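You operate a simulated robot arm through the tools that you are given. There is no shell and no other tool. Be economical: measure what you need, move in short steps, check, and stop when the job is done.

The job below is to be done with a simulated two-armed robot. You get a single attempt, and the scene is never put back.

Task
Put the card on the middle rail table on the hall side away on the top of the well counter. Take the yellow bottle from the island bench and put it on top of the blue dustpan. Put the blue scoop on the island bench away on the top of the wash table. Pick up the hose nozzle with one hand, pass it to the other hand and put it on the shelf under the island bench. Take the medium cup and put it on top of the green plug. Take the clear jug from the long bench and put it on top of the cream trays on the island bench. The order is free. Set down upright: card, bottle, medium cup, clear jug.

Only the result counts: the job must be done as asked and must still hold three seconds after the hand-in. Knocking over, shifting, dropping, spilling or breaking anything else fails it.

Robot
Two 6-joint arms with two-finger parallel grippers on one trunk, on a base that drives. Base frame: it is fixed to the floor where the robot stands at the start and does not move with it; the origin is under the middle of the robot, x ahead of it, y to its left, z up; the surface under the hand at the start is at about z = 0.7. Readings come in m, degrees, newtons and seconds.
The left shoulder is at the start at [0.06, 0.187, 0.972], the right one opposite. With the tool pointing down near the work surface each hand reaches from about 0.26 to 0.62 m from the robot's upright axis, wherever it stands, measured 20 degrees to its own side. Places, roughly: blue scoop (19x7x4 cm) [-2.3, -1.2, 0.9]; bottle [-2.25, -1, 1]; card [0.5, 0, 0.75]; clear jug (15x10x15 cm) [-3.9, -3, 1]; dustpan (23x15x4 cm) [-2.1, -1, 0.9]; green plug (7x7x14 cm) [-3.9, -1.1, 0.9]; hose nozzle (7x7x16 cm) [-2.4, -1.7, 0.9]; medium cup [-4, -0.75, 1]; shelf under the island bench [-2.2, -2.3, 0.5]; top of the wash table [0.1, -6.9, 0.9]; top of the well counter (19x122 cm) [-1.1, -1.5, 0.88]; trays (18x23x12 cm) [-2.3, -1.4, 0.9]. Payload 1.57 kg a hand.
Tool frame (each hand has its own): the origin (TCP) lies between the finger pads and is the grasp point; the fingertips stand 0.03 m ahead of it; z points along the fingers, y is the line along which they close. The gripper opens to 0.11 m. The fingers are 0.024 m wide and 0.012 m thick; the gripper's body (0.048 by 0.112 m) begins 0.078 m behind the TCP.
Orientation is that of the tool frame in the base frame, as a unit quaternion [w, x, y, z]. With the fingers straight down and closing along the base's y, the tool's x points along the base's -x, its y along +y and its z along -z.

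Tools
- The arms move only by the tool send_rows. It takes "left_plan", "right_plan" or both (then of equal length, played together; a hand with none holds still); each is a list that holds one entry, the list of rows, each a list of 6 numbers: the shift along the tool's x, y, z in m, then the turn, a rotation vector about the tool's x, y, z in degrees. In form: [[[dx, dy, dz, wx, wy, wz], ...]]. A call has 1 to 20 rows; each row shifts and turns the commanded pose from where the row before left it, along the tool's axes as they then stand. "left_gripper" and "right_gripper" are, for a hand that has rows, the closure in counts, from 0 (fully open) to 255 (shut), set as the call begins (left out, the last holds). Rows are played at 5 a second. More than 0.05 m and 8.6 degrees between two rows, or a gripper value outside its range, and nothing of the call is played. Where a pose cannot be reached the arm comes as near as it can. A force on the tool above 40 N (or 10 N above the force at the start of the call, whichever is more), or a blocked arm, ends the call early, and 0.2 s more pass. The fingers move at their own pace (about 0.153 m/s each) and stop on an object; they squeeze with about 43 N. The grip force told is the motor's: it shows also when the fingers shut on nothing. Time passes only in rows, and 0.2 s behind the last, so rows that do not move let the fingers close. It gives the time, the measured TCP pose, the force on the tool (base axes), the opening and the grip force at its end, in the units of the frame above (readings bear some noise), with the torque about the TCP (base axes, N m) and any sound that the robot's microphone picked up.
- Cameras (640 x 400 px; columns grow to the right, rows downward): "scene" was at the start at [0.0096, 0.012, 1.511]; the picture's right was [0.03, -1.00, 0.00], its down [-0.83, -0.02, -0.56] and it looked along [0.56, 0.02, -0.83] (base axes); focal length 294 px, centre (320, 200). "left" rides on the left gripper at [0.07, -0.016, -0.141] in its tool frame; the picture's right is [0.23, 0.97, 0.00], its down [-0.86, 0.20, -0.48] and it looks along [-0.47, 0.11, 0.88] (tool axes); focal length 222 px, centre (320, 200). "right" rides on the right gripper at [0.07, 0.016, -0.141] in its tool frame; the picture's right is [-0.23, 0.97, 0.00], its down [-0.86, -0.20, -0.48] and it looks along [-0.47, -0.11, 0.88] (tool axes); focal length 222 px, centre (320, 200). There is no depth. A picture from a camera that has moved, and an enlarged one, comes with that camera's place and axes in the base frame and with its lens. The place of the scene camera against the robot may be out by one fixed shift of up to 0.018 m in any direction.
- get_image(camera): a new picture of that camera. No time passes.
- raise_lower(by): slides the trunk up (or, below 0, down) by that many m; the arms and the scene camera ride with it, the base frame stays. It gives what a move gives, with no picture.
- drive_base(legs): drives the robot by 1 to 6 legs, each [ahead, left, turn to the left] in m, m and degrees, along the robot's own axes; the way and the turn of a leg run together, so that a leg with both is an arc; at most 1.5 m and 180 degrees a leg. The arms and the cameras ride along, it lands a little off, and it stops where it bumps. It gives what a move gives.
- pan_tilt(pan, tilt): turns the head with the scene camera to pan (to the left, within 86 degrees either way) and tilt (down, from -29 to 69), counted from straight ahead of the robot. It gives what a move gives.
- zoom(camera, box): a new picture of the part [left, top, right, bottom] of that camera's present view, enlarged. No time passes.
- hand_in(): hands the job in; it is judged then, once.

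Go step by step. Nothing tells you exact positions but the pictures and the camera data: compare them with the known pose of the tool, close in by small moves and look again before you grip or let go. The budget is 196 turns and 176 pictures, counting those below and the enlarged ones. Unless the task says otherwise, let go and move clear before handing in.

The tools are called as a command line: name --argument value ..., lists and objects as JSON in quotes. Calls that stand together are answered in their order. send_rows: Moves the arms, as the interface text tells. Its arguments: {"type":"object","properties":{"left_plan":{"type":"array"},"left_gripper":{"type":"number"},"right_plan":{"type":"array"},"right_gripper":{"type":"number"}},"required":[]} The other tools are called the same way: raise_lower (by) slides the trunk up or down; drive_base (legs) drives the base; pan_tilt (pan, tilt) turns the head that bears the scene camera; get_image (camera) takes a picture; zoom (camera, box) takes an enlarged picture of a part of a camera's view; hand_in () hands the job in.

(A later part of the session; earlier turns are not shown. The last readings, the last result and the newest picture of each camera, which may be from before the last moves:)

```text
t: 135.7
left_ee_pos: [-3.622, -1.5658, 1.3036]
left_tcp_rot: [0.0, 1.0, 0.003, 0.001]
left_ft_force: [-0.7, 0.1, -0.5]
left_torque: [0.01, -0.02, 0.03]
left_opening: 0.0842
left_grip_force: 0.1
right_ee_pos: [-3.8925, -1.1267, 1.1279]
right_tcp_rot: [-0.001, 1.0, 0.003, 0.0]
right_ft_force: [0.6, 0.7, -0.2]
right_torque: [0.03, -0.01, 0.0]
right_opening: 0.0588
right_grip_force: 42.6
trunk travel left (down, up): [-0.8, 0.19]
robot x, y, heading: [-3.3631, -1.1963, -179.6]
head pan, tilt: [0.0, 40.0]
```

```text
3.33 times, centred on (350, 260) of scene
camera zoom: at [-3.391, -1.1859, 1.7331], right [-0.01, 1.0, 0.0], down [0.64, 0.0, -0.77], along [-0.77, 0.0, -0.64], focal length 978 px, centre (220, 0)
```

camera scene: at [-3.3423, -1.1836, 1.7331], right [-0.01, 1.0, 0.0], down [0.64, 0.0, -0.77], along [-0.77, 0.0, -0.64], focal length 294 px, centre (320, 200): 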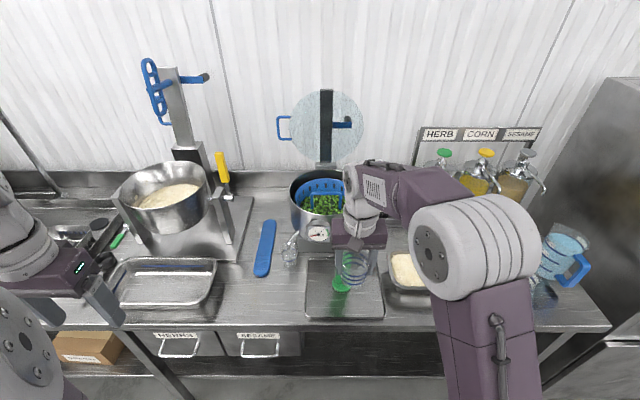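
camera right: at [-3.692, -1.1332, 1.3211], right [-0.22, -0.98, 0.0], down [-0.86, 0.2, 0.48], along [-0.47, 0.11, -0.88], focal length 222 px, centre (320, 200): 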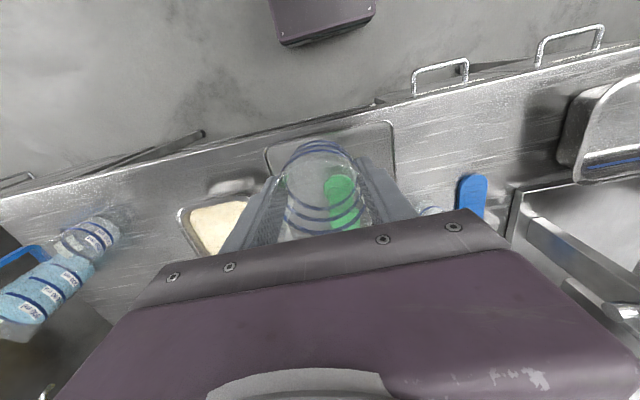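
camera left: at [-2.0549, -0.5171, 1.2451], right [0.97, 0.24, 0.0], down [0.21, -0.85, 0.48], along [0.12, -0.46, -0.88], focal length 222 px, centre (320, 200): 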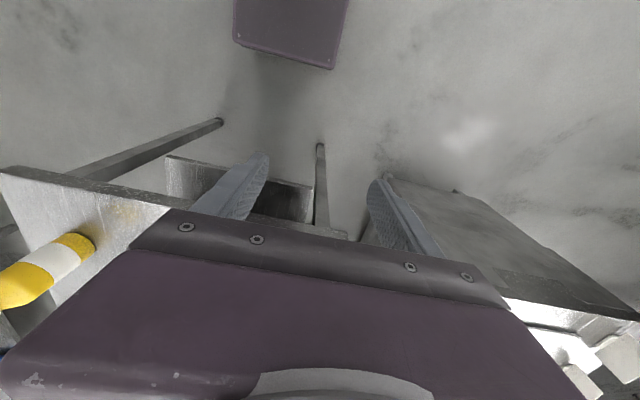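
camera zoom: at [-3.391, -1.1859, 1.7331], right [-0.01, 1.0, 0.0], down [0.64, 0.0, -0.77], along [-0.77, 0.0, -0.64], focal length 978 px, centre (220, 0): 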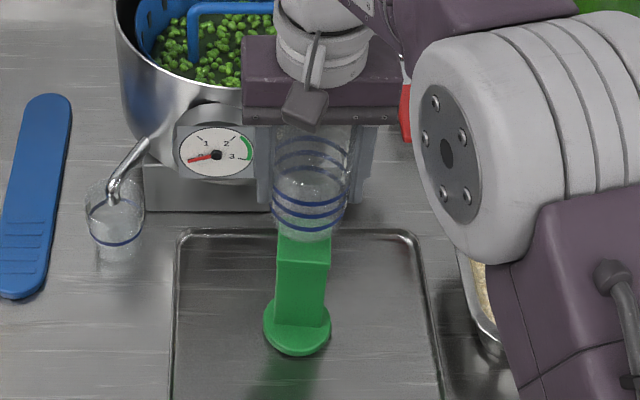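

Aligned within 3 mm. I correct that and lower in small steps.

send_rows --right_plan '[[[-0.003, 0.001, 0.006, 0, 0, 0], [0, 0, 0.006, 0, 0, 0], [0, 0, 0, 0, 0, 0]]]'

send_rows --right_plan '[[[0, 0, 0.002, 0, 0, 0], [0, 0, 0.001, 0, 0, 0], [0, 0, 0, 0, 0, 0]]]'

send_rows --right_plan '[[[0, 0, 0.002, 0, 0, 0], [0, 0, 0.001, 0, 0, 0], [0, 0, 0, 0, 0, 0]]]'

zoom --camera "scene" --box '[310, 220, 380, 290]'

```text
t: 136.4
left_ee_pos: [-3.622, -1.5647, 1.3038]
left_tcp_rot: [0.0, 1.0, 0.003, 0.0]
left_ft_force: [0.6, 1.1, -0.9]
left_torque: [-0.05, -0.02, 0.02]
left_opening: 0.0842
left_grip_force: 0.0
right_ee_pos: [-3.8972, -1.1296, 1.1153]
right_tcp_rot: [0.0, 1.0, 0.003, -0.001]
right_ft_force: [0.0, 0.1, -0.4]
right_torque: [-0.01, 0.03, -0.01]
right_opening: 0.0589
right_grip_force: 43.0
trunk travel left (down, up): [-0.8, 0.19]
robot x, y, heading: [-3.3623, -1.1939, -179.7]
head pan, tilt: [0.0, 40.0]
```

```text
t: 137.2
left_ee_pos: [-3.6228, -1.565, 1.3033]
left_tcp_rot: [-0.001, 1.0, 0.003, 0.0]
left_ft_force: [0.8, 1.1, 1.1]
left_torque: [0.0, -0.02, -0.02]
left_opening: 0.0842
left_grip_force: 0.1
right_ee_pos: [-3.8953, -1.128, 1.1136]
right_tcp_rot: [0.0, 1.0, 0.002, 0.0]
right_ft_force: [0.3, 0.0, -0.9]
right_torque: [-0.02, 0.01, 0.01]
right_opening: 0.0589
right_grip_force: 42.8
trunk travel left (down, up): [-0.8, 0.19]
robot x, y, heading: [-3.3686, -1.1935, -179.7]
head pan, tilt: [0.0, 40.0]
```

```text
t: 138.1
left_ee_pos: [-3.6222, -1.5639, 1.3036]
left_tcp_rot: [0.0, 1.0, 0.004, 0.0]
left_ft_force: [-0.1, 0.3, 0.1]
left_torque: [-0.02, 0.01, 0.0]
left_opening: 0.0842
left_grip_force: 0.0
right_ee_pos: [-3.8946, -1.1279, 1.1104]
right_tcp_rot: [0.001, 1.0, 0.003, 0.001]
right_ft_force: [0.7, -0.8, -0.2]
right_torque: [0.02, -0.02, 0.01]
right_opening: 0.059
right_grip_force: 43.0
trunk travel left (down, up): [-0.8, 0.19]
robot x, y, heading: [-3.3629, -1.193, -179.8]
head pan, tilt: [0.0, 40.0]
```

```text
5.71 times, centred on (345, 255) of scene
camera zoom: at [-3.3912, -1.1858, 1.7331], right [-0.01, 1.0, 0.0], down [0.64, 0.0, -0.77], along [-0.77, 0.0, -0.64], focal length 1677 px, centre (177, -114)
```

zoom: 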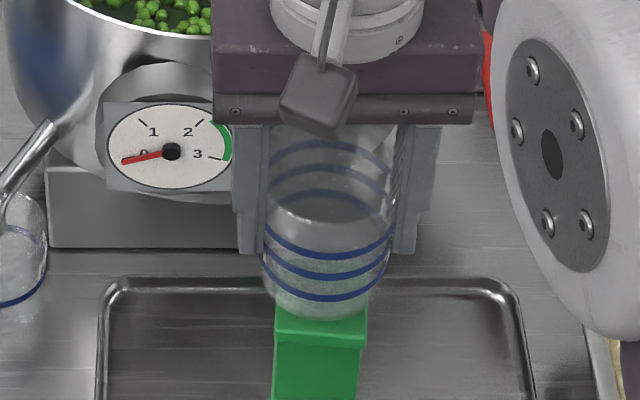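

Still a few millimetres of air. I keep stepping down until the force shows contact.

send_rows --right_plan '[[[0, 0, 0.0015, 0, 0, 0], [0, 0, 0.0015, 0, 0, 0], [0, 0, 0, 0, 0, 0]]]'

send_rows --right_plan '[[[0, 0, 0.001, 0, 0, 0], [0, 0, 0.001, 0, 0, 0], [0, 0, 0, 0, 0, 0]]]'

```text
t: 138.8
left_ee_pos: [-3.6227, -1.5655, 1.3037]
left_tcp_rot: [0.0, 1.0, 0.003, 0.0]
left_ft_force: [-0.4, -0.8, -0.6]
left_torque: [0.0, 0.02, 0.0]
left_opening: 0.0841
left_grip_force: 0.1
right_ee_pos: [-3.8951, -1.1283, 1.1072]
right_tcp_rot: [-0.001, 1.0, 0.002, 0.0]
right_ft_force: [0.1, -0.1, -0.3]
right_torque: [-0.03, -0.04, -0.01]
right_opening: 0.0589
right_grip_force: 43.0
trunk travel left (down, up): [-0.8, 0.19]
robot x, y, heading: [-3.3676, -1.1969, -179.9]
head pan, tilt: [0.0, 40.0]
```

```text
t: 139.7
left_ee_pos: [-3.6226, -1.5657, 1.3028]
left_tcp_rot: [0.0, 1.0, 0.003, 0.0]
left_ft_force: [-0.8, -0.5, 0.2]
left_torque: [0.01, -0.01, 0.01]
left_opening: 0.0843
left_grip_force: 0.0
right_ee_pos: [-3.8939, -1.1292, 1.1071]
right_tcp_rot: [0.001, 1.0, 0.003, 0.0]
right_ft_force: [-0.1, -0.6, -0.4]
right_torque: [0.02, -0.02, -0.05]
right_opening: 0.059
right_grip_force: 42.8
trunk travel left (down, up): [-0.8, 0.19]
robot x, y, heading: [-3.364, -1.1965, -179.6]
head pan, tilt: [0.0, 40.0]
```

send_rows --right_plan '[[[0, 0, 0.001, 0, 0, 0], [0, 0, 0.001, 0, 0, 0], [0, 0, 0, 0, 0, 0]]]'

send_rows --right_plan '[[[0, 0, 0.001, 0, 0, 0], [0, 0, 0.001, 0, 0, 0], [0, 0, 0, 0, 0, 0]]]'

zoom --camera "scene" --box '[310, 220, 380, 290]'

```text
t: 140.4
left_ee_pos: [-3.6234, -1.5658, 1.3026]
left_tcp_rot: [0.001, 1.0, 0.002, 0.0]
left_ft_force: [0.1, -0.8, 0.1]
left_torque: [-0.04, 0.04, 0.01]
left_opening: 0.0842
left_grip_force: 0.1
right_ee_pos: [-3.893, -1.1278, 1.1038]
right_tcp_rot: [0.0, 1.0, 0.003, 0.0]
right_ft_force: [0.5, 0.8, -0.1]
right_torque: [-0.03, 0.01, 0.02]
right_opening: 0.0587
right_grip_force: 42.8
trunk travel left (down, up): [-0.8, 0.19]
robot x, y, heading: [-3.3644, -1.1939, -179.5]
head pan, tilt: [0.0, 40.0]
```

```text
t: 141.2
left_ee_pos: [-3.6226, -1.5646, 1.3034]
left_tcp_rot: [0.001, 1.0, 0.003, -0.001]
left_ft_force: [0.5, 0.4, 0.9]
left_torque: [0.0, -0.02, 0.01]
left_opening: 0.0843
left_grip_force: 0.1
right_ee_pos: [-3.8955, -1.1278, 1.1018]
right_tcp_rot: [0.0, 1.0, 0.002, 0.0]
right_ft_force: [-0.3, -0.2, -0.6]
right_torque: [0.0, 0.0, -0.03]
right_opening: 0.0591
right_grip_force: 43.0
trunk travel left (down, up): [-0.8, 0.19]
robot x, y, heading: [-3.3646, -1.1919, -179.9]
head pan, tilt: [0.0, 40.0]
```

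```text
5.71 times, centred on (345, 255) of scene
camera zoom: at [-3.3912, -1.1858, 1.7331], right [-0.01, 1.0, 0.0], down [0.64, 0.0, -0.77], along [-0.77, 0.0, -0.64], focal length 1677 px, centre (177, -114)
```

zoom: 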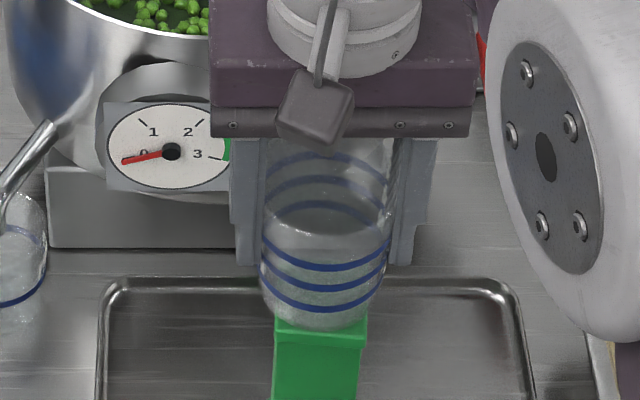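

send_rows --right_plan '[[[0, 0, 0.0015, 0, 0, 0], [0, 0, 0.0015, 0, 0, 0], [0, 0, 0, 0, 0, 0]]]'

send_rows --right_plan '[[[0, 0, 0.001, 0, 0, 0], [0, 0, 0.001, 0, 0, 0], [0, 0, 0, 0, 0, 0]]]'

zoom --camera "scene" --box '[310, 220, 380, 290]'

```text
t: 142.1
left_ee_pos: [-3.6204, -1.565, 1.3053]
left_tcp_rot: [0.0, 1.0, 0.003, -0.001]
left_ft_force: [-0.5, 0.0, -0.3]
left_torque: [0.02, -0.01, -0.01]
left_opening: 0.0838
left_grip_force: 0.1
right_ee_pos: [-3.8932, -1.1289, 1.1017]
right_tcp_rot: [-0.001, 1.0, 0.003, -0.003]
right_ft_force: [-3.1, 1.2, 15.0]
right_torque: [0.09, 0.2, -0.01]
right_opening: 0.0591
right_grip_force: 42.9
trunk travel left (down, up): [-0.8, 0.19]
robot x, y, heading: [-3.3652, -1.1936, -179.7]
head pan, tilt: [0.0, 40.0]
```

```text
t: 142.8
left_ee_pos: [-3.6199, -1.5639, 1.3046]
left_tcp_rot: [0.0, 1.0, 0.003, 0.0]
left_ft_force: [0.6, 0.0, 0.3]
left_torque: [-0.01, -0.01, -0.01]
left_opening: 0.0842
left_grip_force: 0.1
right_ee_pos: [-3.894, -1.129, 1.0997]
right_tcp_rot: [-0.001, 1.0, 0.004, -0.002]
right_ft_force: [-4.7, 1.2, 27.0]
right_torque: [0.01, 0.05, 0.02]
right_opening: 0.0592
right_grip_force: 43.4
trunk travel left (down, up): [-0.8, 0.19]
robot x, y, heading: [-3.3663, -1.1936, -179.7]
head pan, tilt: [0.0, 40.0]
```

```text
5.71 times, centred on (345, 255) of scene
camera zoom: at [-3.3879, -1.186, 1.7333], right [-0.01, 1.0, 0.0], down [0.64, 0.0, -0.77], along [-0.77, 0.0, -0.64], focal length 1677 px, centre (177, -114)
```

zoom: 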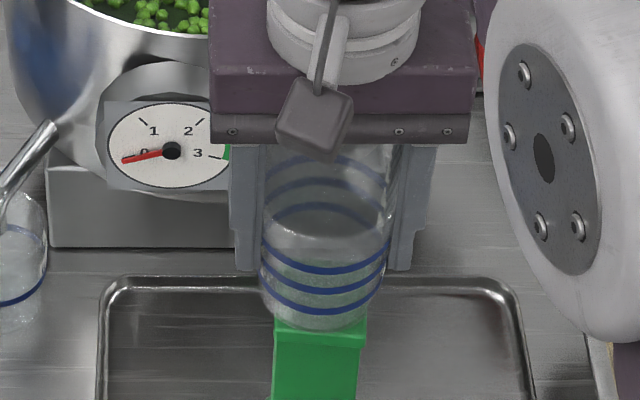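

Contact is made. Before letting go I check with the hand camera how the cup base sits on the cap.

zoom --camera "right" --box '[250, 100, 390, 220]'

zoom --camera "scene" --box '[335, 262, 365, 286]'

```text
3.33 times, centred on (320, 160) of right
camera zoom: at [-3.8227, -1.1455, 1.24], right [-0.22, -0.98, 0.0], down [-0.85, 0.19, 0.48], along [-0.47, 0.11, -0.88], focal length 740 px, centre (320, 333)
```

zoom: 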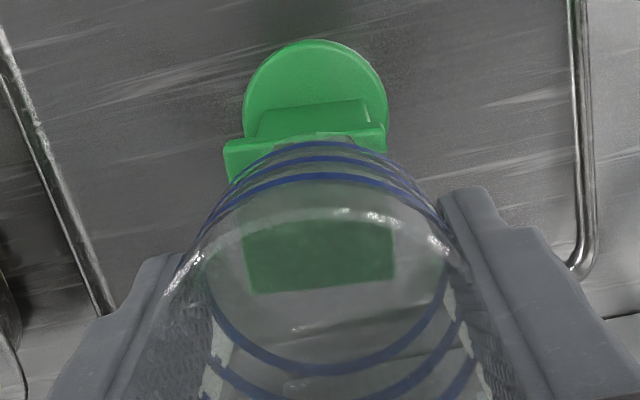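

```text
16.00 times, centred on (350, 274) of scene
camera zoom: at [-3.3879, -1.186, 1.7333], right [-0.01, 1.0, 0.0], down [0.64, 0.0, -0.77], along [-0.77, 0.0, -0.64], focal length 4696 px, centre (-160, -984)
```

zoom: 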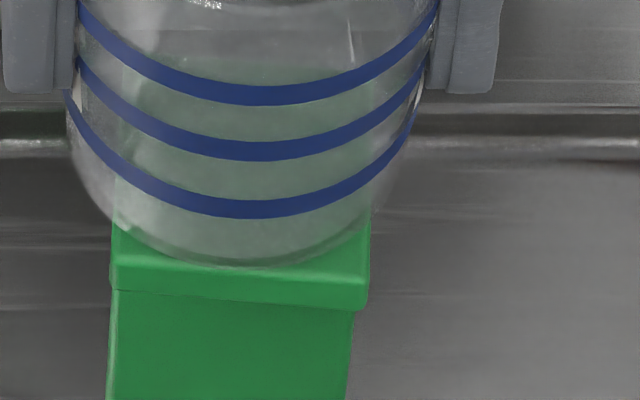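

The cup base covers the cap squarely. I relieve the pressure, open, and rise.

send_rows --right_plan '[[[0, 0, -0.003, 0, 0, 0], [0, 0, 0, 0, 0, 0]]]'

send_rows --right_plan '[[[0, 0, 0, 0, 0, 0], [0, 0, 0, 0, 0, 0], [0, 0, 0, 0, 0, 0], [0, 0, 0, 0, 0, 0]]]' --right_gripper 50

send_rows --right_plan '[[[0, 0, -0.02, 0, 0, 0], [0, 0, -0.03, 0, 0, 0], [0, 0, -0.04, 0, 0, 0], [0, 0, -0.04, 0, 0, 0], [0, 0, 0, 0, 0, 0]]]'

get_image --camera "scene"

```text
t: 143.4
left_ee_pos: [-3.6216, -1.5657, 1.3032]
left_tcp_rot: [0.0, 1.0, 0.003, 0.0]
left_ft_force: [0.3, 0.0, -0.2]
left_torque: [0.01, 0.03, 0.01]
left_opening: 0.0842
left_grip_force: 0.0
right_ee_pos: [-3.8934, -1.1284, 1.1008]
right_tcp_rot: [-0.001, 1.0, 0.003, 0.001]
right_ft_force: [-2.9, 0.0, 5.9]
right_torque: [-0.06, 0.16, 0.01]
right_opening: 0.0593
right_grip_force: 42.7
trunk travel left (down, up): [-0.8, 0.19]
robot x, y, heading: [-3.3657, -1.1927, -179.7]
head pan, tilt: [0.0, 40.0]
```

```text
t: 144.4
left_ee_pos: [-3.6227, -1.5649, 1.3037]
left_tcp_rot: [0.0, 1.0, 0.003, 0.0]
left_ft_force: [-0.1, -0.5, -0.7]
left_torque: [0.01, 0.01, -0.01]
left_opening: 0.0843
left_grip_force: 0.1
right_ee_pos: [-3.8944, -1.1306, 1.1]
right_tcp_rot: [0.0, 1.0, 0.003, 0.0]
right_ft_force: [0.3, 0.4, -0.3]
right_torque: [0.01, 0.02, -0.01]
right_opening: 0.088
right_grip_force: 0.0
trunk travel left (down, up): [-0.8, 0.19]
robot x, y, heading: [-3.3642, -1.1954, -179.5]
head pan, tilt: [0.0, 40.0]
```

```text
t: 145.7
left_ee_pos: [-3.6225, -1.565, 1.3046]
left_tcp_rot: [0.0, 1.0, 0.003, 0.0]
left_ft_force: [-0.3, -0.7, 0.7]
left_torque: [0.02, -0.04, 0.0]
left_opening: 0.0844
left_grip_force: 0.1
right_ee_pos: [-3.8948, -1.1293, 1.2331]
right_tcp_rot: [0.0, 1.0, 0.003, 0.0]
right_ft_force: [-0.1, 0.4, -0.4]
right_torque: [-0.01, 0.0, 0.01]
right_opening: 0.0883
right_grip_force: 0.0
trunk travel left (down, up): [-0.8, 0.19]
robot x, y, heading: [-3.3666, -1.1962, -179.3]
head pan, tilt: [0.0, 40.0]
```

```text
80 pictures are left
camera scene: at [-3.3914, -1.1857, 1.7331], right [-0.01, 1.0, 0.0], down [0.64, 0.0, -0.77], along [-0.77, 0.0, -0.64], focal length 294 px, centre (320, 200)
```

scene: 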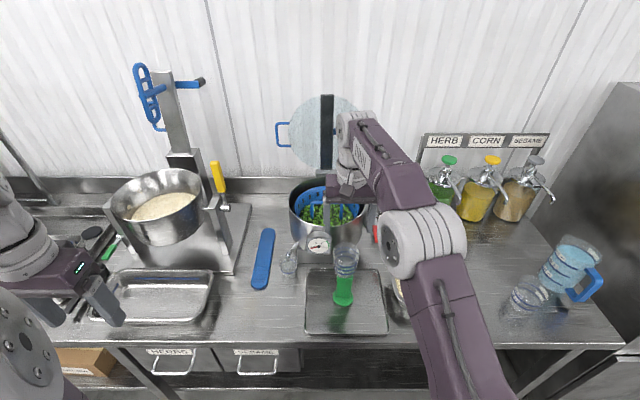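

The cup stands on the plug. I back off, then travel along the bench to the clear jug at y≈-3.

drive_base --legs '[[-0.32, 0, 0], [0, 1.3, 0], [0, 0.4, 0]]'

send_rows --right_plan '[[[0.045, 0, 0, 0, 0, 0], [0.045, -0.02, 0, 0, 0, 0], [0.045, -0.02, 0, 0, 0, 0], [0.02, -0.04, 0, 0, 0, 0], [0, -0.045, 0, 0, 0, 0], [0, -0.045, 0, 0, 0, 0], [0, 0, 0, 0, 0, 0]]]'

get_image --camera "scene"

```text
t: 156.2
left_ee_pos: [-3.2832, -3.3045, 1.3045]
left_tcp_rot: [0.001, 1.0, 0.01, 0.001]
left_ft_force: [-0.3, -0.6, -0.9]
left_torque: [0.0, -0.01, 0.01]
left_opening: 0.0843
left_grip_force: 0.1
right_ee_pos: [-3.5618, -2.8744, 1.2332]
right_tcp_rot: [0.0, 1.0, 0.01, 0.0]
right_ft_force: [0.7, 0.8, 0.5]
right_torque: [0.02, 0.01, -0.01]
right_opening: 0.0886
right_grip_force: 0.0
trunk travel left (down, up): [-0.8, 0.19]
robot x, y, heading: [-3.0324, -2.9361, -178.6]
head pan, tilt: [0.0, 40.0]
```

```text
t: 157.8
left_ee_pos: [-3.2822, -3.306, 1.3035]
left_tcp_rot: [0.0, 1.0, 0.011, 0.001]
left_ft_force: [0.2, -0.6, -0.1]
left_torque: [-0.01, 0.0, 0.0]
left_opening: 0.0841
left_grip_force: 0.0
right_ee_pos: [-3.4119, -2.7036, 1.2328]
right_tcp_rot: [0.0, 1.0, 0.01, -0.001]
right_ft_force: [-0.7, -0.5, 0.2]
right_torque: [0.01, -0.02, 0.02]
right_opening: 0.0883
right_grip_force: 0.1
trunk travel left (down, up): [-0.8, 0.19]
robot x, y, heading: [-3.0292, -2.9353, -178.7]
head pan, tilt: [0.0, 40.0]
```

```text
79 pictures are left
camera scene: at [-3.0566, -2.924, 1.7332], right [-0.02, 1.0, 0.0], down [0.64, 0.01, -0.77], along [-0.77, -0.02, -0.64], focal length 294 px, centre (320, 200)
```

scene: 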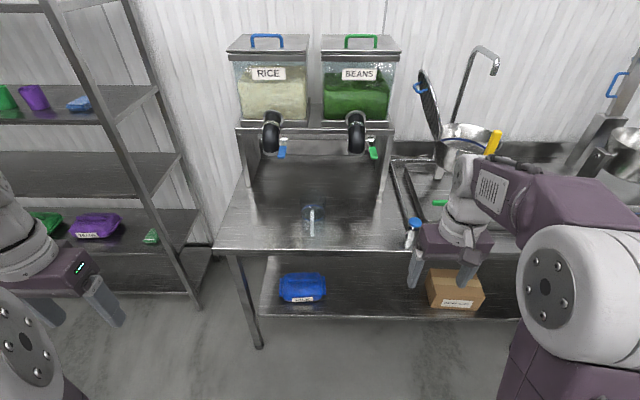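

The clear jug stands under the two dispensers, handle toward me. I zoom in on it.

zoom --camera "scene" --box '[240, 120, 400, 260]'

```text
2.86 times, centred on (320, 190) of scene
camera zoom: at [-3.0566, -2.924, 1.7332], right [-0.02, 1.0, 0.0], down [0.64, 0.01, -0.77], along [-0.77, -0.02, -0.64], focal length 838 px, centre (320, 229)
```

zoom: 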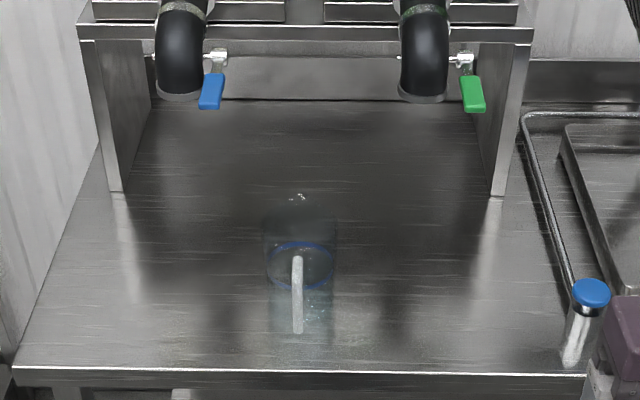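

The jug's body centre is about (-3.94, -2.975), its handle toward me. I drive in and take a closer look with the right hand camera.

drive_base --legs '[[0.33, 0.12, -1.3]]'

send_rows --right_plan '[[[0, 0.045, 0, 0, 0, 0], [0, 0.045, 0, 0, 0, 0], [0, 0.045, 0, 0, 0, 0], [-0.045, 0, 0, 0, 0, 0], [-0.035, 0, 0, 0, 0, 0], [0, 0, 0, 0, 0, 0]]]' --right_gripper 0

get_image --camera "right"

```text
t: 160.1
left_ee_pos: [-3.6188, -3.4215, 1.3049]
left_tcp_rot: [0.001, 1.0, 0.0, -0.001]
left_ft_force: [-0.2, 0.4, 0.8]
left_torque: [0.01, 0.0, 0.03]
left_opening: 0.0839
left_grip_force: 0.1
right_ee_pos: [-3.7336, -2.816, 1.2338]
right_tcp_rot: [0.0, 1.0, -0.001, -0.001]
right_ft_force: [1.0, -0.5, 0.5]
right_torque: [-0.02, 0.02, -0.03]
right_opening: 0.0882
right_grip_force: 0.1
trunk travel left (down, up): [-0.8, 0.19]
robot x, y, heading: [-3.3598, -3.0548, 179.7]
head pan, tilt: [0.0, 40.0]
```

```text
t: 161.5
left_ee_pos: [-3.6188, -3.4239, 1.3041]
left_tcp_rot: [0.0, 1.0, -0.002, -0.001]
left_ft_force: [0.6, 0.0, 0.4]
left_torque: [0.01, -0.03, 0.02]
left_opening: 0.0842
left_grip_force: 0.0
right_ee_pos: [-3.8141, -2.9485, 1.2393]
right_tcp_rot: [-0.001, 1.0, -0.001, 0.0]
right_ft_force: [-0.1, 0.7, -0.3]
right_torque: [-0.05, -0.01, 0.0]
right_opening: 0.11
right_grip_force: 0.0
trunk travel left (down, up): [-0.8, 0.19]
robot x, y, heading: [-3.3606, -3.0525, 180.0]
head pan, tilt: [0.0, 40.0]
```

```text
77 pictures are left
camera right: at [-3.7441, -2.9658, 1.3796], right [-0.23, -0.97, 0.0], down [-0.85, 0.2, 0.48], along [-0.47, 0.11, -0.88], focal length 222 px, centre (320, 200)
```

right: 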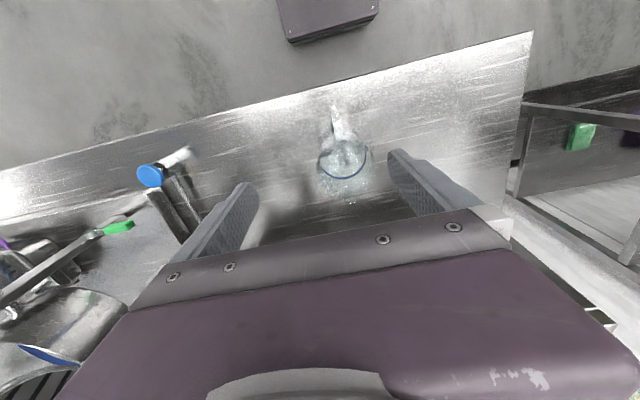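

zoom --camera "right" --box '[280, 90, 400, 220]'

```text
3.08 times, centred on (340, 155) of right
camera zoom: at [-3.7441, -2.9658, 1.3796], right [-0.23, -0.97, 0.0], down [-0.85, 0.2, 0.48], along [-0.47, 0.11, -0.88], focal length 684 px, centre (258, 338)
```

zoom: 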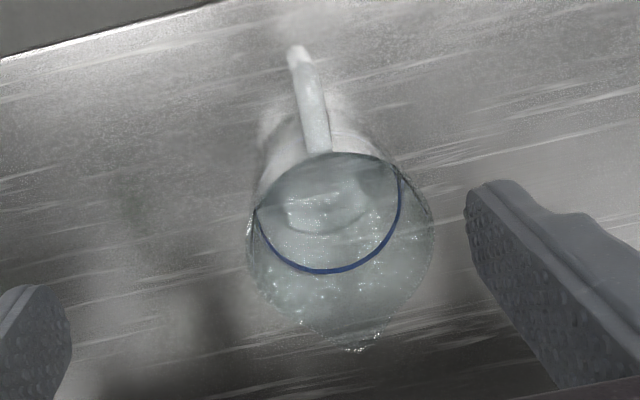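

The jug's rim (≈9.5 cm wide) is centred near (-3.873, -2.978); it fits between the fingers with ~7 mm each side. I move above and check just over the rim.

send_rows --right_plan '[[[-0.03, 0.015, 0, 0, 0, 0], [-0.029, 0.0145, 0, 0, 0, 0], [0, 0, 0.045, 0, 0, 0], [0, 0, 0.045, 0, 0, 0], [0, 0, 0.04, 0, 0, 0], [0, 0, 0, 0, 0, 0]]]'

zoom --camera "right" --box '[200, 90, 440, 240]'

```text
t: 162.9
left_ee_pos: [-3.6192, -3.4235, 1.3047]
left_tcp_rot: [0.0, 1.0, -0.001, 0.0]
left_ft_force: [-0.4, -1.0, -0.4]
left_torque: [0.0, -0.02, 0.0]
left_opening: 0.0842
left_grip_force: 0.1
right_ee_pos: [-3.8774, -2.9799, 1.1041]
right_tcp_rot: [0.001, 1.0, -0.001, 0.0]
right_ft_force: [-0.5, 0.3, -1.0]
right_torque: [-0.02, 0.03, 0.01]
right_opening: 0.1101
right_grip_force: 0.1
trunk travel left (down, up): [-0.8, 0.19]
robot x, y, heading: [-3.362, -3.0549, 179.7]
head pan, tilt: [0.0, 40.0]
```

```text
2.67 times, centred on (320, 165) of right
camera zoom: at [-3.807, -2.9978, 1.2446], right [-0.23, -0.97, 0.0], down [-0.85, 0.2, 0.48], along [-0.47, 0.11, -0.88], focal length 592 px, centre (320, 293)
```

zoom: 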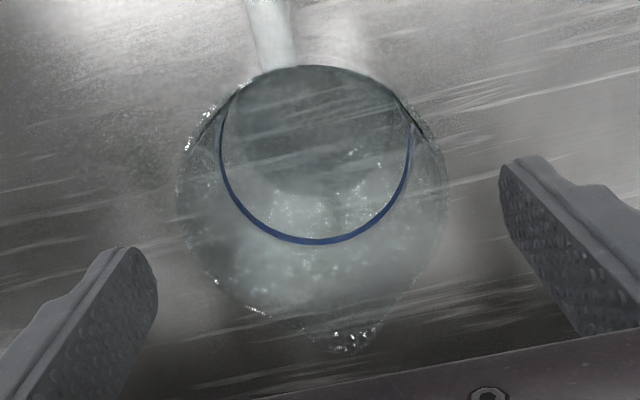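

Rim is at z≈1.037, dia ≈10 cm, centred to 2 mm. I lower slowly so the fingers pass either side of the rim, and check.

send_rows --right_plan '[[[0, -0.002, 0.015, 0, 0, 0], [0, 0, 0.015, 0, 0, 0], [0, 0, 0.015, 0, 0, 0], [0, 0, 0.01, 0, 0, 0], [0, 0, 0, 0, 0, 0]]]'

zoom --camera "right" --box '[200, 90, 440, 240]'

```text
t: 164.1
left_ee_pos: [-3.6207, -3.4227, 1.3036]
left_tcp_rot: [-0.001, 1.0, -0.001, 0.0]
left_ft_force: [0.0, 0.2, 0.5]
left_torque: [-0.03, 0.03, -0.01]
left_opening: 0.084
left_grip_force: 0.0
right_ee_pos: [-3.8745, -2.9807, 1.0485]
right_tcp_rot: [0.0, 1.0, -0.001, -0.001]
right_ft_force: [0.6, -0.6, 0.7]
right_torque: [0.01, 0.0, -0.01]
right_opening: 0.11
right_grip_force: 0.0
trunk travel left (down, up): [-0.8, 0.19]
robot x, y, heading: [-3.3602, -3.0586, 179.8]
head pan, tilt: [0.0, 40.0]
```

```text
2.67 times, centred on (320, 165) of right
camera zoom: at [-3.8045, -2.9978, 1.1885], right [-0.23, -0.97, 0.0], down [-0.85, 0.2, 0.48], along [-0.47, 0.11, -0.88], focal length 592 px, centre (320, 293)
```

zoom: 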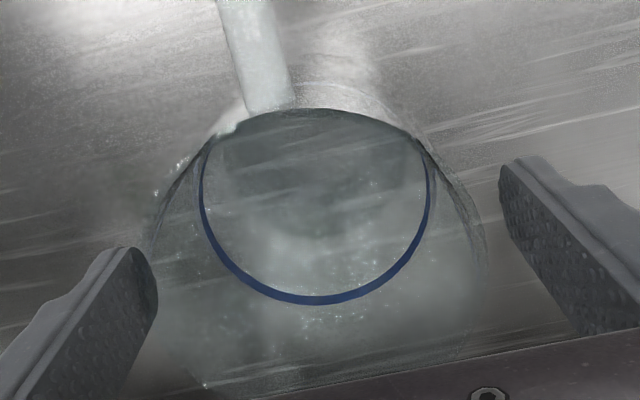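

The rim seems ~3 mm toward the left finger. I correct and continue down gently.

send_rows --right_plan '[[[0, -0.003, 0, 0, 0, 0], [0, 0, 0.01, 0, 0, 0], [0, 0, 0.01, 0, 0, 0], [0, 0, 0, 0, 0, 0]]]'

zoom --camera "right" --box '[200, 90, 440, 240]'

```text
t: 165.1
left_ee_pos: [-3.6197, -3.4228, 1.3035]
left_tcp_rot: [0.0, 1.0, -0.001, 0.0]
left_ft_force: [0.2, -0.1, 0.6]
left_torque: [0.02, -0.01, -0.01]
left_opening: 0.0844
left_grip_force: 0.1
right_ee_pos: [-3.8762, -2.9798, 1.0259]
right_tcp_rot: [0.0, 1.0, 0.0, 0.0]
right_ft_force: [-1.2, -0.2, -0.4]
right_torque: [0.01, -0.01, 0.03]
right_opening: 0.11
right_grip_force: 0.2
trunk travel left (down, up): [-0.8, 0.19]
robot x, y, heading: [-3.3621, -3.0561, 179.8]
head pan, tilt: [0.0, 40.0]
```

```text
2.67 times, centred on (320, 165) of right
camera zoom: at [-3.8055, -2.9959, 1.1677], right [-0.23, -0.97, 0.0], down [-0.85, 0.2, 0.48], along [-0.47, 0.11, -0.88], focal length 592 px, centre (320, 293)
```

zoom: 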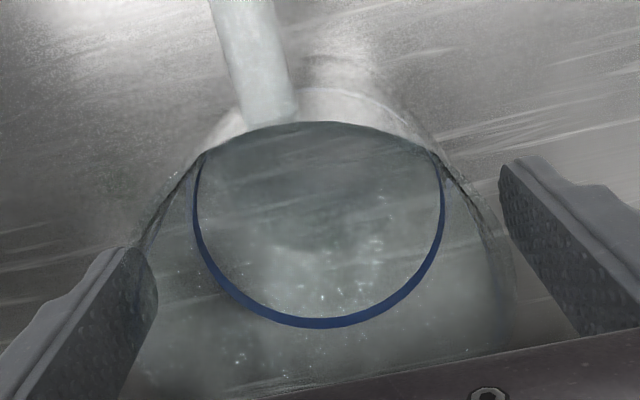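

Both fingers are outside the glass with no contact. I go down to z≈0.99 and close.

send_rows --right_plan '[[[0, 0, 0.012, 0, 0, 0], [0, 0, 0.012, 0, 0, 0], [0, 0, 0.01, 0, 0, 0], [0, 0, 0, 0, 0, 0]]]'

send_rows --right_plan '[[[0, 0, 0, 0, 0, 0], [0, 0, 0, 0, 0, 0], [0, 0, 0, 0, 0, 0]]]' --right_gripper 255

send_rows --right_plan '[[[0, 0, -0.005, 0, 0, 0], [0, 0, -0.015, 0, 0, 0], [0, 0, -0.02, 0, 0, 0], [0, 0, 0, 0, 0, 0]]]'

zoom --camera "scene" --box '[240, 150, 480, 300]'

```text
t: 166.1
left_ee_pos: [-3.6194, -3.4226, 1.3036]
left_tcp_rot: [0.0, 1.0, -0.001, -0.001]
left_ft_force: [-0.9, 0.1, 0.6]
left_torque: [-0.03, -0.03, -0.06]
left_opening: 0.0841
left_grip_force: 0.1
right_ee_pos: [-3.8749, -2.9774, 0.993]
right_tcp_rot: [0.001, 1.0, -0.001, 0.0]
right_ft_force: [0.6, 0.9, -0.6]
right_torque: [-0.01, 0.02, 0.01]
right_opening: 0.11
right_grip_force: 0.0
trunk travel left (down, up): [-0.8, 0.19]
robot x, y, heading: [-3.3584, -3.0548, 179.9]
head pan, tilt: [0.0, 40.0]
```

```text
t: 166.9
left_ee_pos: [-3.6201, -3.423, 1.3036]
left_tcp_rot: [-0.001, 1.0, -0.001, 0.0]
left_ft_force: [-1.0, -0.3, -0.2]
left_torque: [-0.02, 0.0, -0.02]
left_opening: 0.0843
left_grip_force: 0.1
right_ee_pos: [-3.8738, -2.9781, 0.9943]
right_tcp_rot: [0.0, 1.0, -0.001, 0.0]
right_ft_force: [0.7, -0.9, 0.6]
right_torque: [-0.08, 0.01, -0.01]
right_opening: 0.0856
right_grip_force: 43.3
trunk travel left (down, up): [-0.8, 0.19]
robot x, y, heading: [-3.3597, -3.0523, 180.1]
head pan, tilt: [0.0, 40.0]
```

```text
t: 167.9
left_ee_pos: [-3.6208, -3.4227, 1.3041]
left_tcp_rot: [0.0, 1.0, -0.001, 0.0]
left_ft_force: [-0.6, -0.2, -1.1]
left_torque: [-0.01, -0.02, -0.02]
left_opening: 0.0844
left_grip_force: 0.0
right_ee_pos: [-3.8738, -2.9777, 1.0341]
right_tcp_rot: [0.0, 1.0, -0.001, 0.0]
right_ft_force: [0.1, 0.6, -1.3]
right_torque: [0.01, 0.07, 0.01]
right_opening: 0.0857
right_grip_force: 43.5
trunk travel left (down, up): [-0.8, 0.19]
robot x, y, heading: [-3.355, -3.0551, 180.2]
head pan, tilt: [0.0, 40.0]
```

```text
2.67 times, centred on (360, 225) of scene
camera zoom: at [-3.3868, -3.0452, 1.7331], right [0.0, 1.0, 0.0], down [0.64, 0.0, -0.77], along [-0.77, 0.0, -0.64], focal length 783 px, centre (213, 133)
```

zoom: 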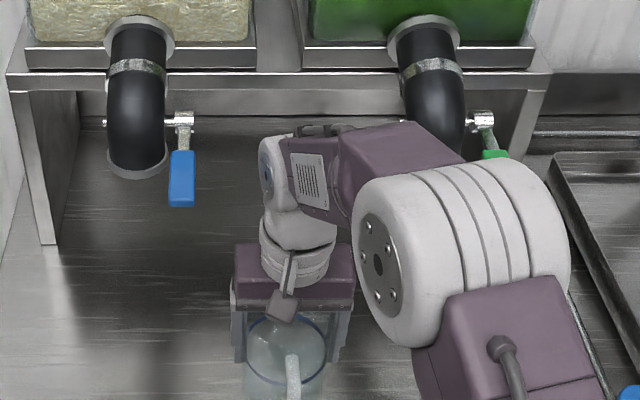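

The jug is held and light. I lift it, pull it in, back off and carry it along the aisle, turning to face the island at the trays.

send_rows --right_plan '[[[0, 0, -0.03, 0, 0, 0], [0.01, 0, -0.04, 0, 0, 0], [0.03, 0, -0.03, 0, 0, 0], [0.03, 0, -0.03, 0, 0, 0], [0.03, 0, -0.03, 0, 0, 0], [0.03, 0, -0.01, 0, 0, 0], [0.03, 0, 0, 0, 0, 0], [0, 0, 0, 0, 0, 0]]]'

drive_base --legs '[[-0.27, 0, 0], [0, -0.95, 0], [0, -0.85, 0], [0, 0, 90], [0, 0, 90]]'

get_image --camera "scene"

```text
t: 169.7
left_ee_pos: [-3.6208, -3.4233, 1.3033]
left_tcp_rot: [0.0, 1.0, -0.001, 0.0]
left_ft_force: [0.2, 0.8, -0.3]
left_torque: [-0.03, 0.0, -0.01]
left_opening: 0.0844
left_grip_force: 0.1
right_ee_pos: [-3.7159, -2.9798, 1.2054]
right_tcp_rot: [0.0, 1.0, -0.001, 0.0]
right_ft_force: [0.2, 0.1, -0.6]
right_torque: [0.0, 0.0, -0.01]
right_opening: 0.0856
right_grip_force: 43.0
trunk travel left (down, up): [-0.8, 0.19]
robot x, y, heading: [-3.3611, -3.0527, 180.1]
head pan, tilt: [0.0, 40.0]
```

```text
t: 187.9
left_ee_pos: [-2.8063, -0.8835, 1.3044]
left_tcp_rot: [0.0, 0.008, 1.0, 0.0]
left_ft_force: [-0.8, 0.6, -0.5]
left_torque: [0.0, -0.01, 0.0]
left_opening: 0.0842
left_grip_force: 0.1
right_ee_pos: [-2.7187, -1.3289, 1.2053]
right_tcp_rot: [0.0, 0.008, 1.0, 0.0]
right_ft_force: [0.0, -0.2, -0.5]
right_torque: [-0.02, 0.02, -0.02]
right_opening: 0.086
right_grip_force: 43.5
trunk travel left (down, up): [-0.8, 0.19]
robot x, y, heading: [-3.0694, -1.2496, -0.4]
head pan, tilt: [0.0, 40.0]
```

```text
71 pictures are left
camera scene: at [-3.0489, -1.2374, 1.7331], right [-0.02, -1.0, 0.0], down [-0.64, 0.01, -0.77], along [0.77, -0.01, -0.64], focal length 294 px, centre (320, 200)
```

scene: 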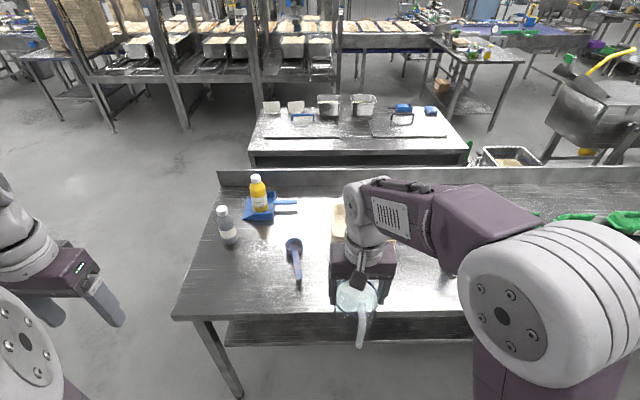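

Everything placed so far still stands. I drive up to the island with the jug at 1.1 m and look down at the trays.

drive_base --legs '[[0.2, 0, 0.4]]'

get_image --camera "right"

get_image --camera "scene"

```text
t: 189.5
left_ee_pos: [-2.603, -0.8838, 1.304]
left_tcp_rot: [0.0, 0.005, 1.0, -0.001]
left_ft_force: [-0.1, 0.1, -0.5]
left_torque: [-0.01, 0.0, 0.02]
left_opening: 0.0842
left_grip_force: 0.1
right_ee_pos: [-2.5108, -1.3283, 1.2057]
right_tcp_rot: [0.001, 0.006, 1.0, 0.0]
right_ft_force: [-0.5, 0.6, -0.9]
right_torque: [0.02, -0.05, 0.0]
right_opening: 0.0857
right_grip_force: 42.6
trunk travel left (down, up): [-0.8, 0.19]
robot x, y, heading: [-2.863, -1.2489, -0.5]
head pan, tilt: [0.0, 40.0]
```

```text
70 pictures are left
camera right: at [-2.5811, -1.3118, 1.3469], right [0.24, 0.97, 0.0], down [0.85, -0.21, 0.48], along [0.47, -0.11, -0.88], focal length 222 px, centre (320, 200)
```

right: 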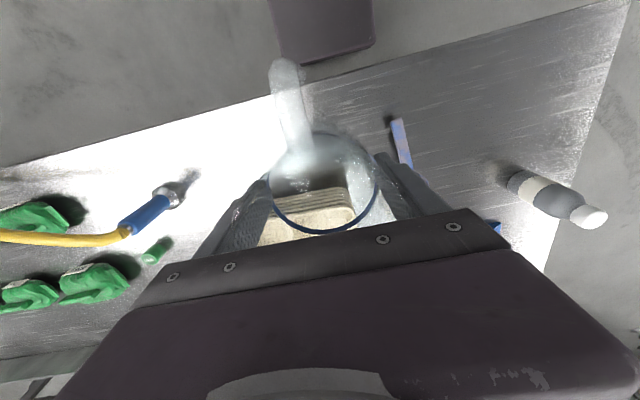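

```text
69 pictures are left
camera scene: at [-2.8437, -1.24, 1.7332], right [-0.01, -1.0, 0.0], down [-0.64, 0.01, -0.77], along [0.77, -0.01, -0.64], focal length 294 px, centre (320, 200)
```

scene: 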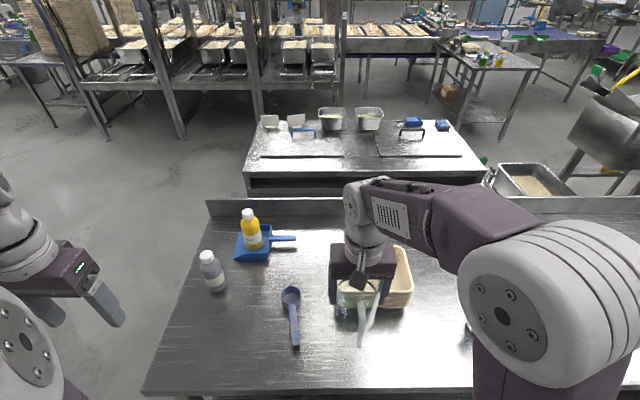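

The tray stack spans about x -2.37…-2.21, y -1.28…-1.51. I shift right a bit, and look at its top before extending.

drive_base --legs '[[0, 0.13, 0.5]]'

zoom --camera "scene" --box '[320, 200, 480, 340]'

```text
t: 190.8
left_ee_pos: [-2.6029, -0.7495, 1.3056]
left_tcp_rot: [0.0, 0.0, 1.0, 0.002]
left_ft_force: [-0.8, 0.6, -0.4]
left_torque: [0.04, -0.01, -0.01]
left_opening: 0.0842
left_grip_force: 0.1
right_ee_pos: [-2.5072, -1.192, 1.2057]
right_tcp_rot: [0.001, 0.001, 1.0, 0.001]
right_ft_force: [1.0, -0.5, -0.3]
right_torque: [0.04, 0.02, 0.03]
right_opening: 0.0854
right_grip_force: 43.4
trunk travel left (down, up): [-0.8, 0.19]
robot x, y, heading: [-2.8669, -1.1114, 0.0]
head pan, tilt: [0.0, 40.0]
```

```text
2.86 times, centred on (400, 270) of scene
camera zoom: at [-2.8391, -1.1085, 1.7331], right [0.0, -1.0, 0.0], down [-0.64, 0.0, -0.77], along [0.77, 0.0, -0.64], focal length 838 px, centre (91, 0)
```

zoom: 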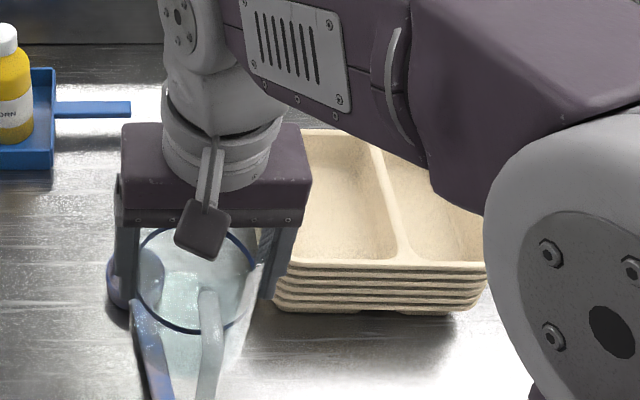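

I see the top tray's larger left compartment, centred near (-2.29, -1.347), free and flat. I move the base so the jug comes over it.

drive_base --legs '[[0.03, -0.14, 0]]'

send_rows --right_plan '[[[-0.04, 0, 0, 0, 0, 0], [-0.04, 0, 0, 0, 0, 0], [-0.04, 0, 0, 0, 0, 0], [-0.03, 0, 0.01, 0, 0, 0], [-0.03, 0, 0.01, 0, 0, 0], [0, 0, 0, 0, 0, 0]]]'

zoom --camera "right" --box '[200, 50, 440, 240]'

zoom --camera "scene" --box '[280, 160, 440, 320]'

```text
t: 192.2
left_ee_pos: [-2.5733, -0.8897, 1.304]
left_tcp_rot: [0.0, -0.001, 1.0, -0.001]
left_ft_force: [0.5, 0.0, -1.7]
left_torque: [-0.02, -0.02, 0.04]
left_opening: 0.0842
left_grip_force: 0.0
right_ee_pos: [-2.4778, -1.3325, 1.2053]
right_tcp_rot: [0.001, -0.001, 1.0, -0.002]
right_ft_force: [-0.3, 1.2, -1.2]
right_torque: [-0.05, 0.01, -0.01]
right_opening: 0.0855
right_grip_force: 43.2
trunk travel left (down, up): [-0.8, 0.19]
robot x, y, heading: [-2.8321, -1.2594, 0.3]
head pan, tilt: [0.0, 40.0]
```

```text
t: 193.6
left_ee_pos: [-2.5757, -0.8934, 1.3045]
left_tcp_rot: [0.0, -0.002, 1.0, 0.001]
left_ft_force: [-0.1, -1.0, 0.1]
left_torque: [0.0, 0.01, -0.04]
left_opening: 0.0842
left_grip_force: 0.1
right_ee_pos: [-2.2987, -1.3334, 1.1846]
right_tcp_rot: [0.0, 0.0, 1.0, 0.0]
right_ft_force: [-0.2, -1.2, -1.0]
right_torque: [0.04, -0.01, 0.01]
right_opening: 0.0856
right_grip_force: 42.9
trunk travel left (down, up): [-0.8, 0.19]
robot x, y, heading: [-2.8309, -1.2575, 0.2]
head pan, tilt: [0.0, 40.0]
```

```text
2.11 times, centred on (320, 145) of right
camera zoom: at [-2.3683, -1.318, 1.3255], right [0.22, 0.97, 0.0], down [0.86, -0.2, 0.48], along [0.47, -0.11, -0.88], focal length 468 px, centre (320, 316)
```

zoom: 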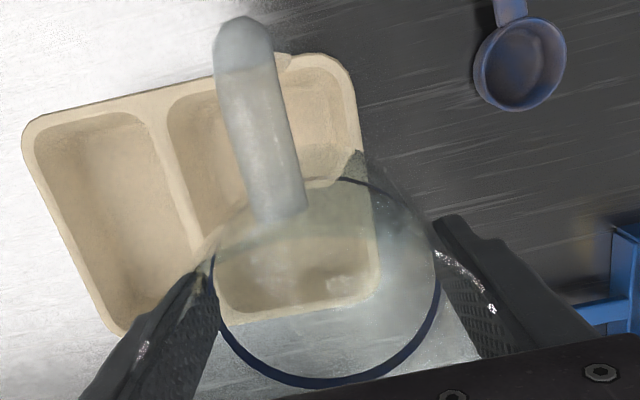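

```text
2.50 times, centred on (360, 240) of scene
camera zoom: at [-2.8104, -1.2519, 1.7332], right [0.0, -1.0, 0.0], down [-0.64, 0.0, -0.77], along [0.77, 0.0, -0.64], focal length 734 px, centre (220, 100)
```

zoom: 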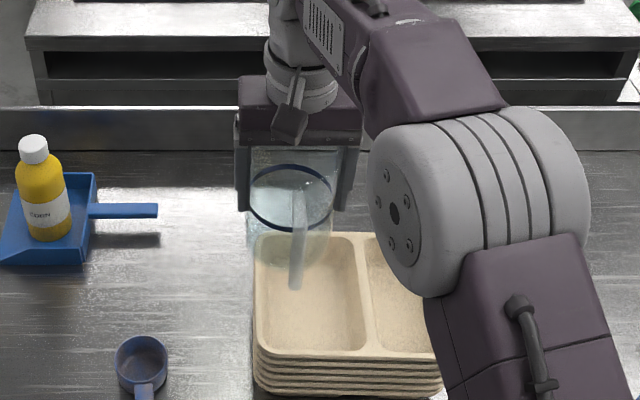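

The tray's larger compartment is centred near (-2.287, -1.36). I move over it and lower to about 2 cm above the rim.

send_rows --right_plan '[[[-0.0085, -0.0266, 0, 0, 0, 0], [0, 0, 0.025, 0, 0, 0], [0, 0, 0.025, 0, 0, 0], [0, 0, 0, 0, 0, 0]]]'

zoom --camera "scene" --box '[300, 200, 420, 320]'

zoom --camera "right" --box '[200, 50, 440, 240]'

```text
t: 194.6
left_ee_pos: [-2.5734, -0.8936, 1.3044]
left_tcp_rot: [0.0, -0.001, 1.0, 0.001]
left_ft_force: [-0.2, 0.0, -0.6]
left_torque: [-0.03, -0.01, 0.0]
left_opening: 0.0842
left_grip_force: 0.1
right_ee_pos: [-2.2882, -1.3601, 1.1342]
right_tcp_rot: [0.0, -0.001, 1.0, 0.001]
right_ft_force: [-0.6, 0.3, -0.7]
right_torque: [0.0, -0.02, 0.03]
right_opening: 0.0857
right_grip_force: 43.4
trunk travel left (down, up): [-0.8, 0.19]
robot x, y, heading: [-2.838, -1.2582, 0.1]
head pan, tilt: [0.0, 40.0]
```

```text
3.33 times, centred on (360, 260) of scene
camera zoom: at [-2.8092, -1.2519, 1.7331], right [0.0, -1.0, 0.0], down [-0.64, 0.0, -0.77], along [0.77, 0.0, -0.64], focal length 978 px, centre (187, 0)
```

zoom: 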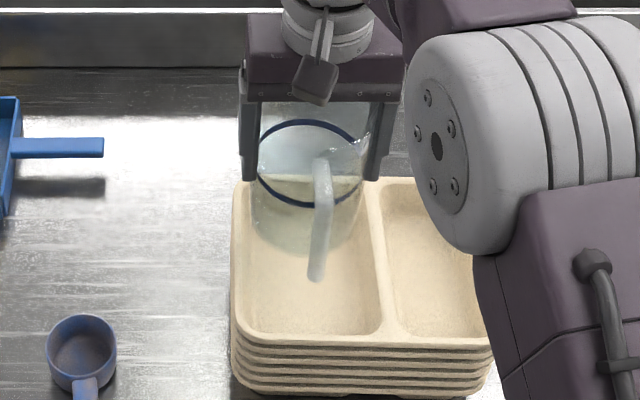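

```text
2.11 times, centred on (320, 145) of right
camera zoom: at [-2.3583, -1.3444, 1.2757], right [0.23, 0.97, 0.0], down [0.86, -0.2, 0.48], along [0.47, -0.11, -0.88], focal length 468 px, centre (320, 316)
```

zoom: 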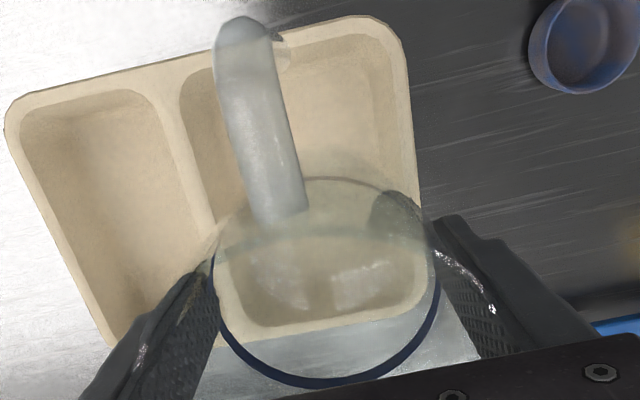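

Aligned. I lower stepwise feeling for contact.

send_rows --right_plan '[[[0, 0, 0.01, 0, 0, 0], [0, 0, 0.01, 0, 0, 0], [0, 0, 0, 0, 0, 0]]]'

send_rows --right_plan '[[[0, 0, 0.004, 0, 0, 0], [0, 0, 0.004, 0, 0, 0], [0, 0, 0, 0, 0, 0]]]'

send_rows --right_plan '[[[0, 0, 0.004, 0, 0, 0], [0, 0, 0.003, 0, 0, 0], [0, 0, 0, 0, 0, 0]]]'

zoom --camera "scene" --box '[300, 200, 420, 320]'

```text
t: 195.4
left_ee_pos: [-2.5739, -0.8922, 1.303]
left_tcp_rot: [0.0, 0.0, 1.0, 0.0]
left_ft_force: [-0.4, 0.4, -0.1]
left_torque: [0.01, 0.02, 0.03]
left_opening: 0.0843
left_grip_force: 0.2
right_ee_pos: [-2.2896, -1.3593, 1.1158]
right_tcp_rot: [-0.001, -0.001, 1.0, -0.001]
right_ft_force: [0.6, 0.1, -1.1]
right_torque: [0.01, 0.0, 0.01]
right_opening: 0.0855
right_grip_force: 42.9
trunk travel left (down, up): [-0.8, 0.19]
robot x, y, heading: [-2.8346, -1.262, 0.2]
head pan, tilt: [0.0, 40.0]
```

```text
t: 196.2
left_ee_pos: [-2.5746, -0.8925, 1.3046]
left_tcp_rot: [-0.001, -0.001, 1.0, 0.0]
left_ft_force: [1.0, -0.4, 1.1]
left_torque: [-0.03, -0.01, 0.0]
left_opening: 0.0838
left_grip_force: 0.0
right_ee_pos: [-2.289, -1.3608, 1.1074]
right_tcp_rot: [0.0, -0.001, 1.0, 0.0]
right_ft_force: [-1.1, -0.9, -1.0]
right_torque: [0.01, 0.0, -0.01]
right_opening: 0.0854
right_grip_force: 42.9
trunk travel left (down, up): [-0.8, 0.19]
robot x, y, heading: [-2.8325, -1.2588, -0.1]
head pan, tilt: [0.0, 40.0]
```

```text
t: 197.0
left_ee_pos: [-2.5738, -0.8921, 1.3037]
left_tcp_rot: [0.0, 0.0, 1.0, 0.0]
left_ft_force: [0.2, 0.0, -0.2]
left_torque: [0.01, 0.02, 0.01]
left_opening: 0.0842
left_grip_force: 0.0
right_ee_pos: [-2.289, -1.36, 1.1021]
right_tcp_rot: [0.001, -0.001, 1.0, 0.0]
right_ft_force: [-0.1, -0.5, -1.5]
right_torque: [-0.03, 0.01, -0.02]
right_opening: 0.0854
right_grip_force: 43.2
trunk travel left (down, up): [-0.8, 0.19]
robot x, y, heading: [-2.8337, -1.262, -0.0]
head pan, tilt: [0.0, 40.0]
```

```text
3.33 times, centred on (360, 260) of scene
camera zoom: at [-2.8095, -1.2512, 1.7331], right [0.0, -1.0, 0.0], down [-0.64, 0.0, -0.77], along [0.77, 0.0, -0.64], focal length 978 px, centre (187, 0)
```

zoom: 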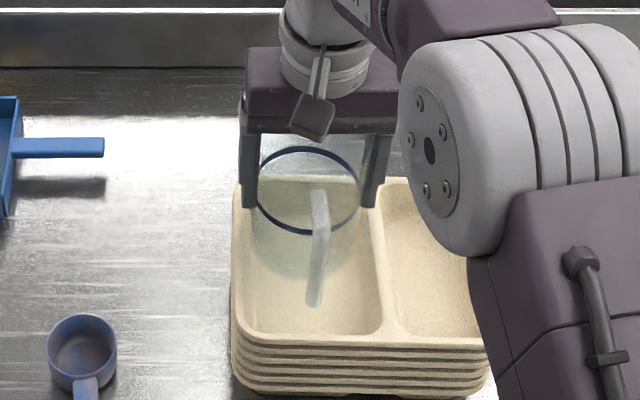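

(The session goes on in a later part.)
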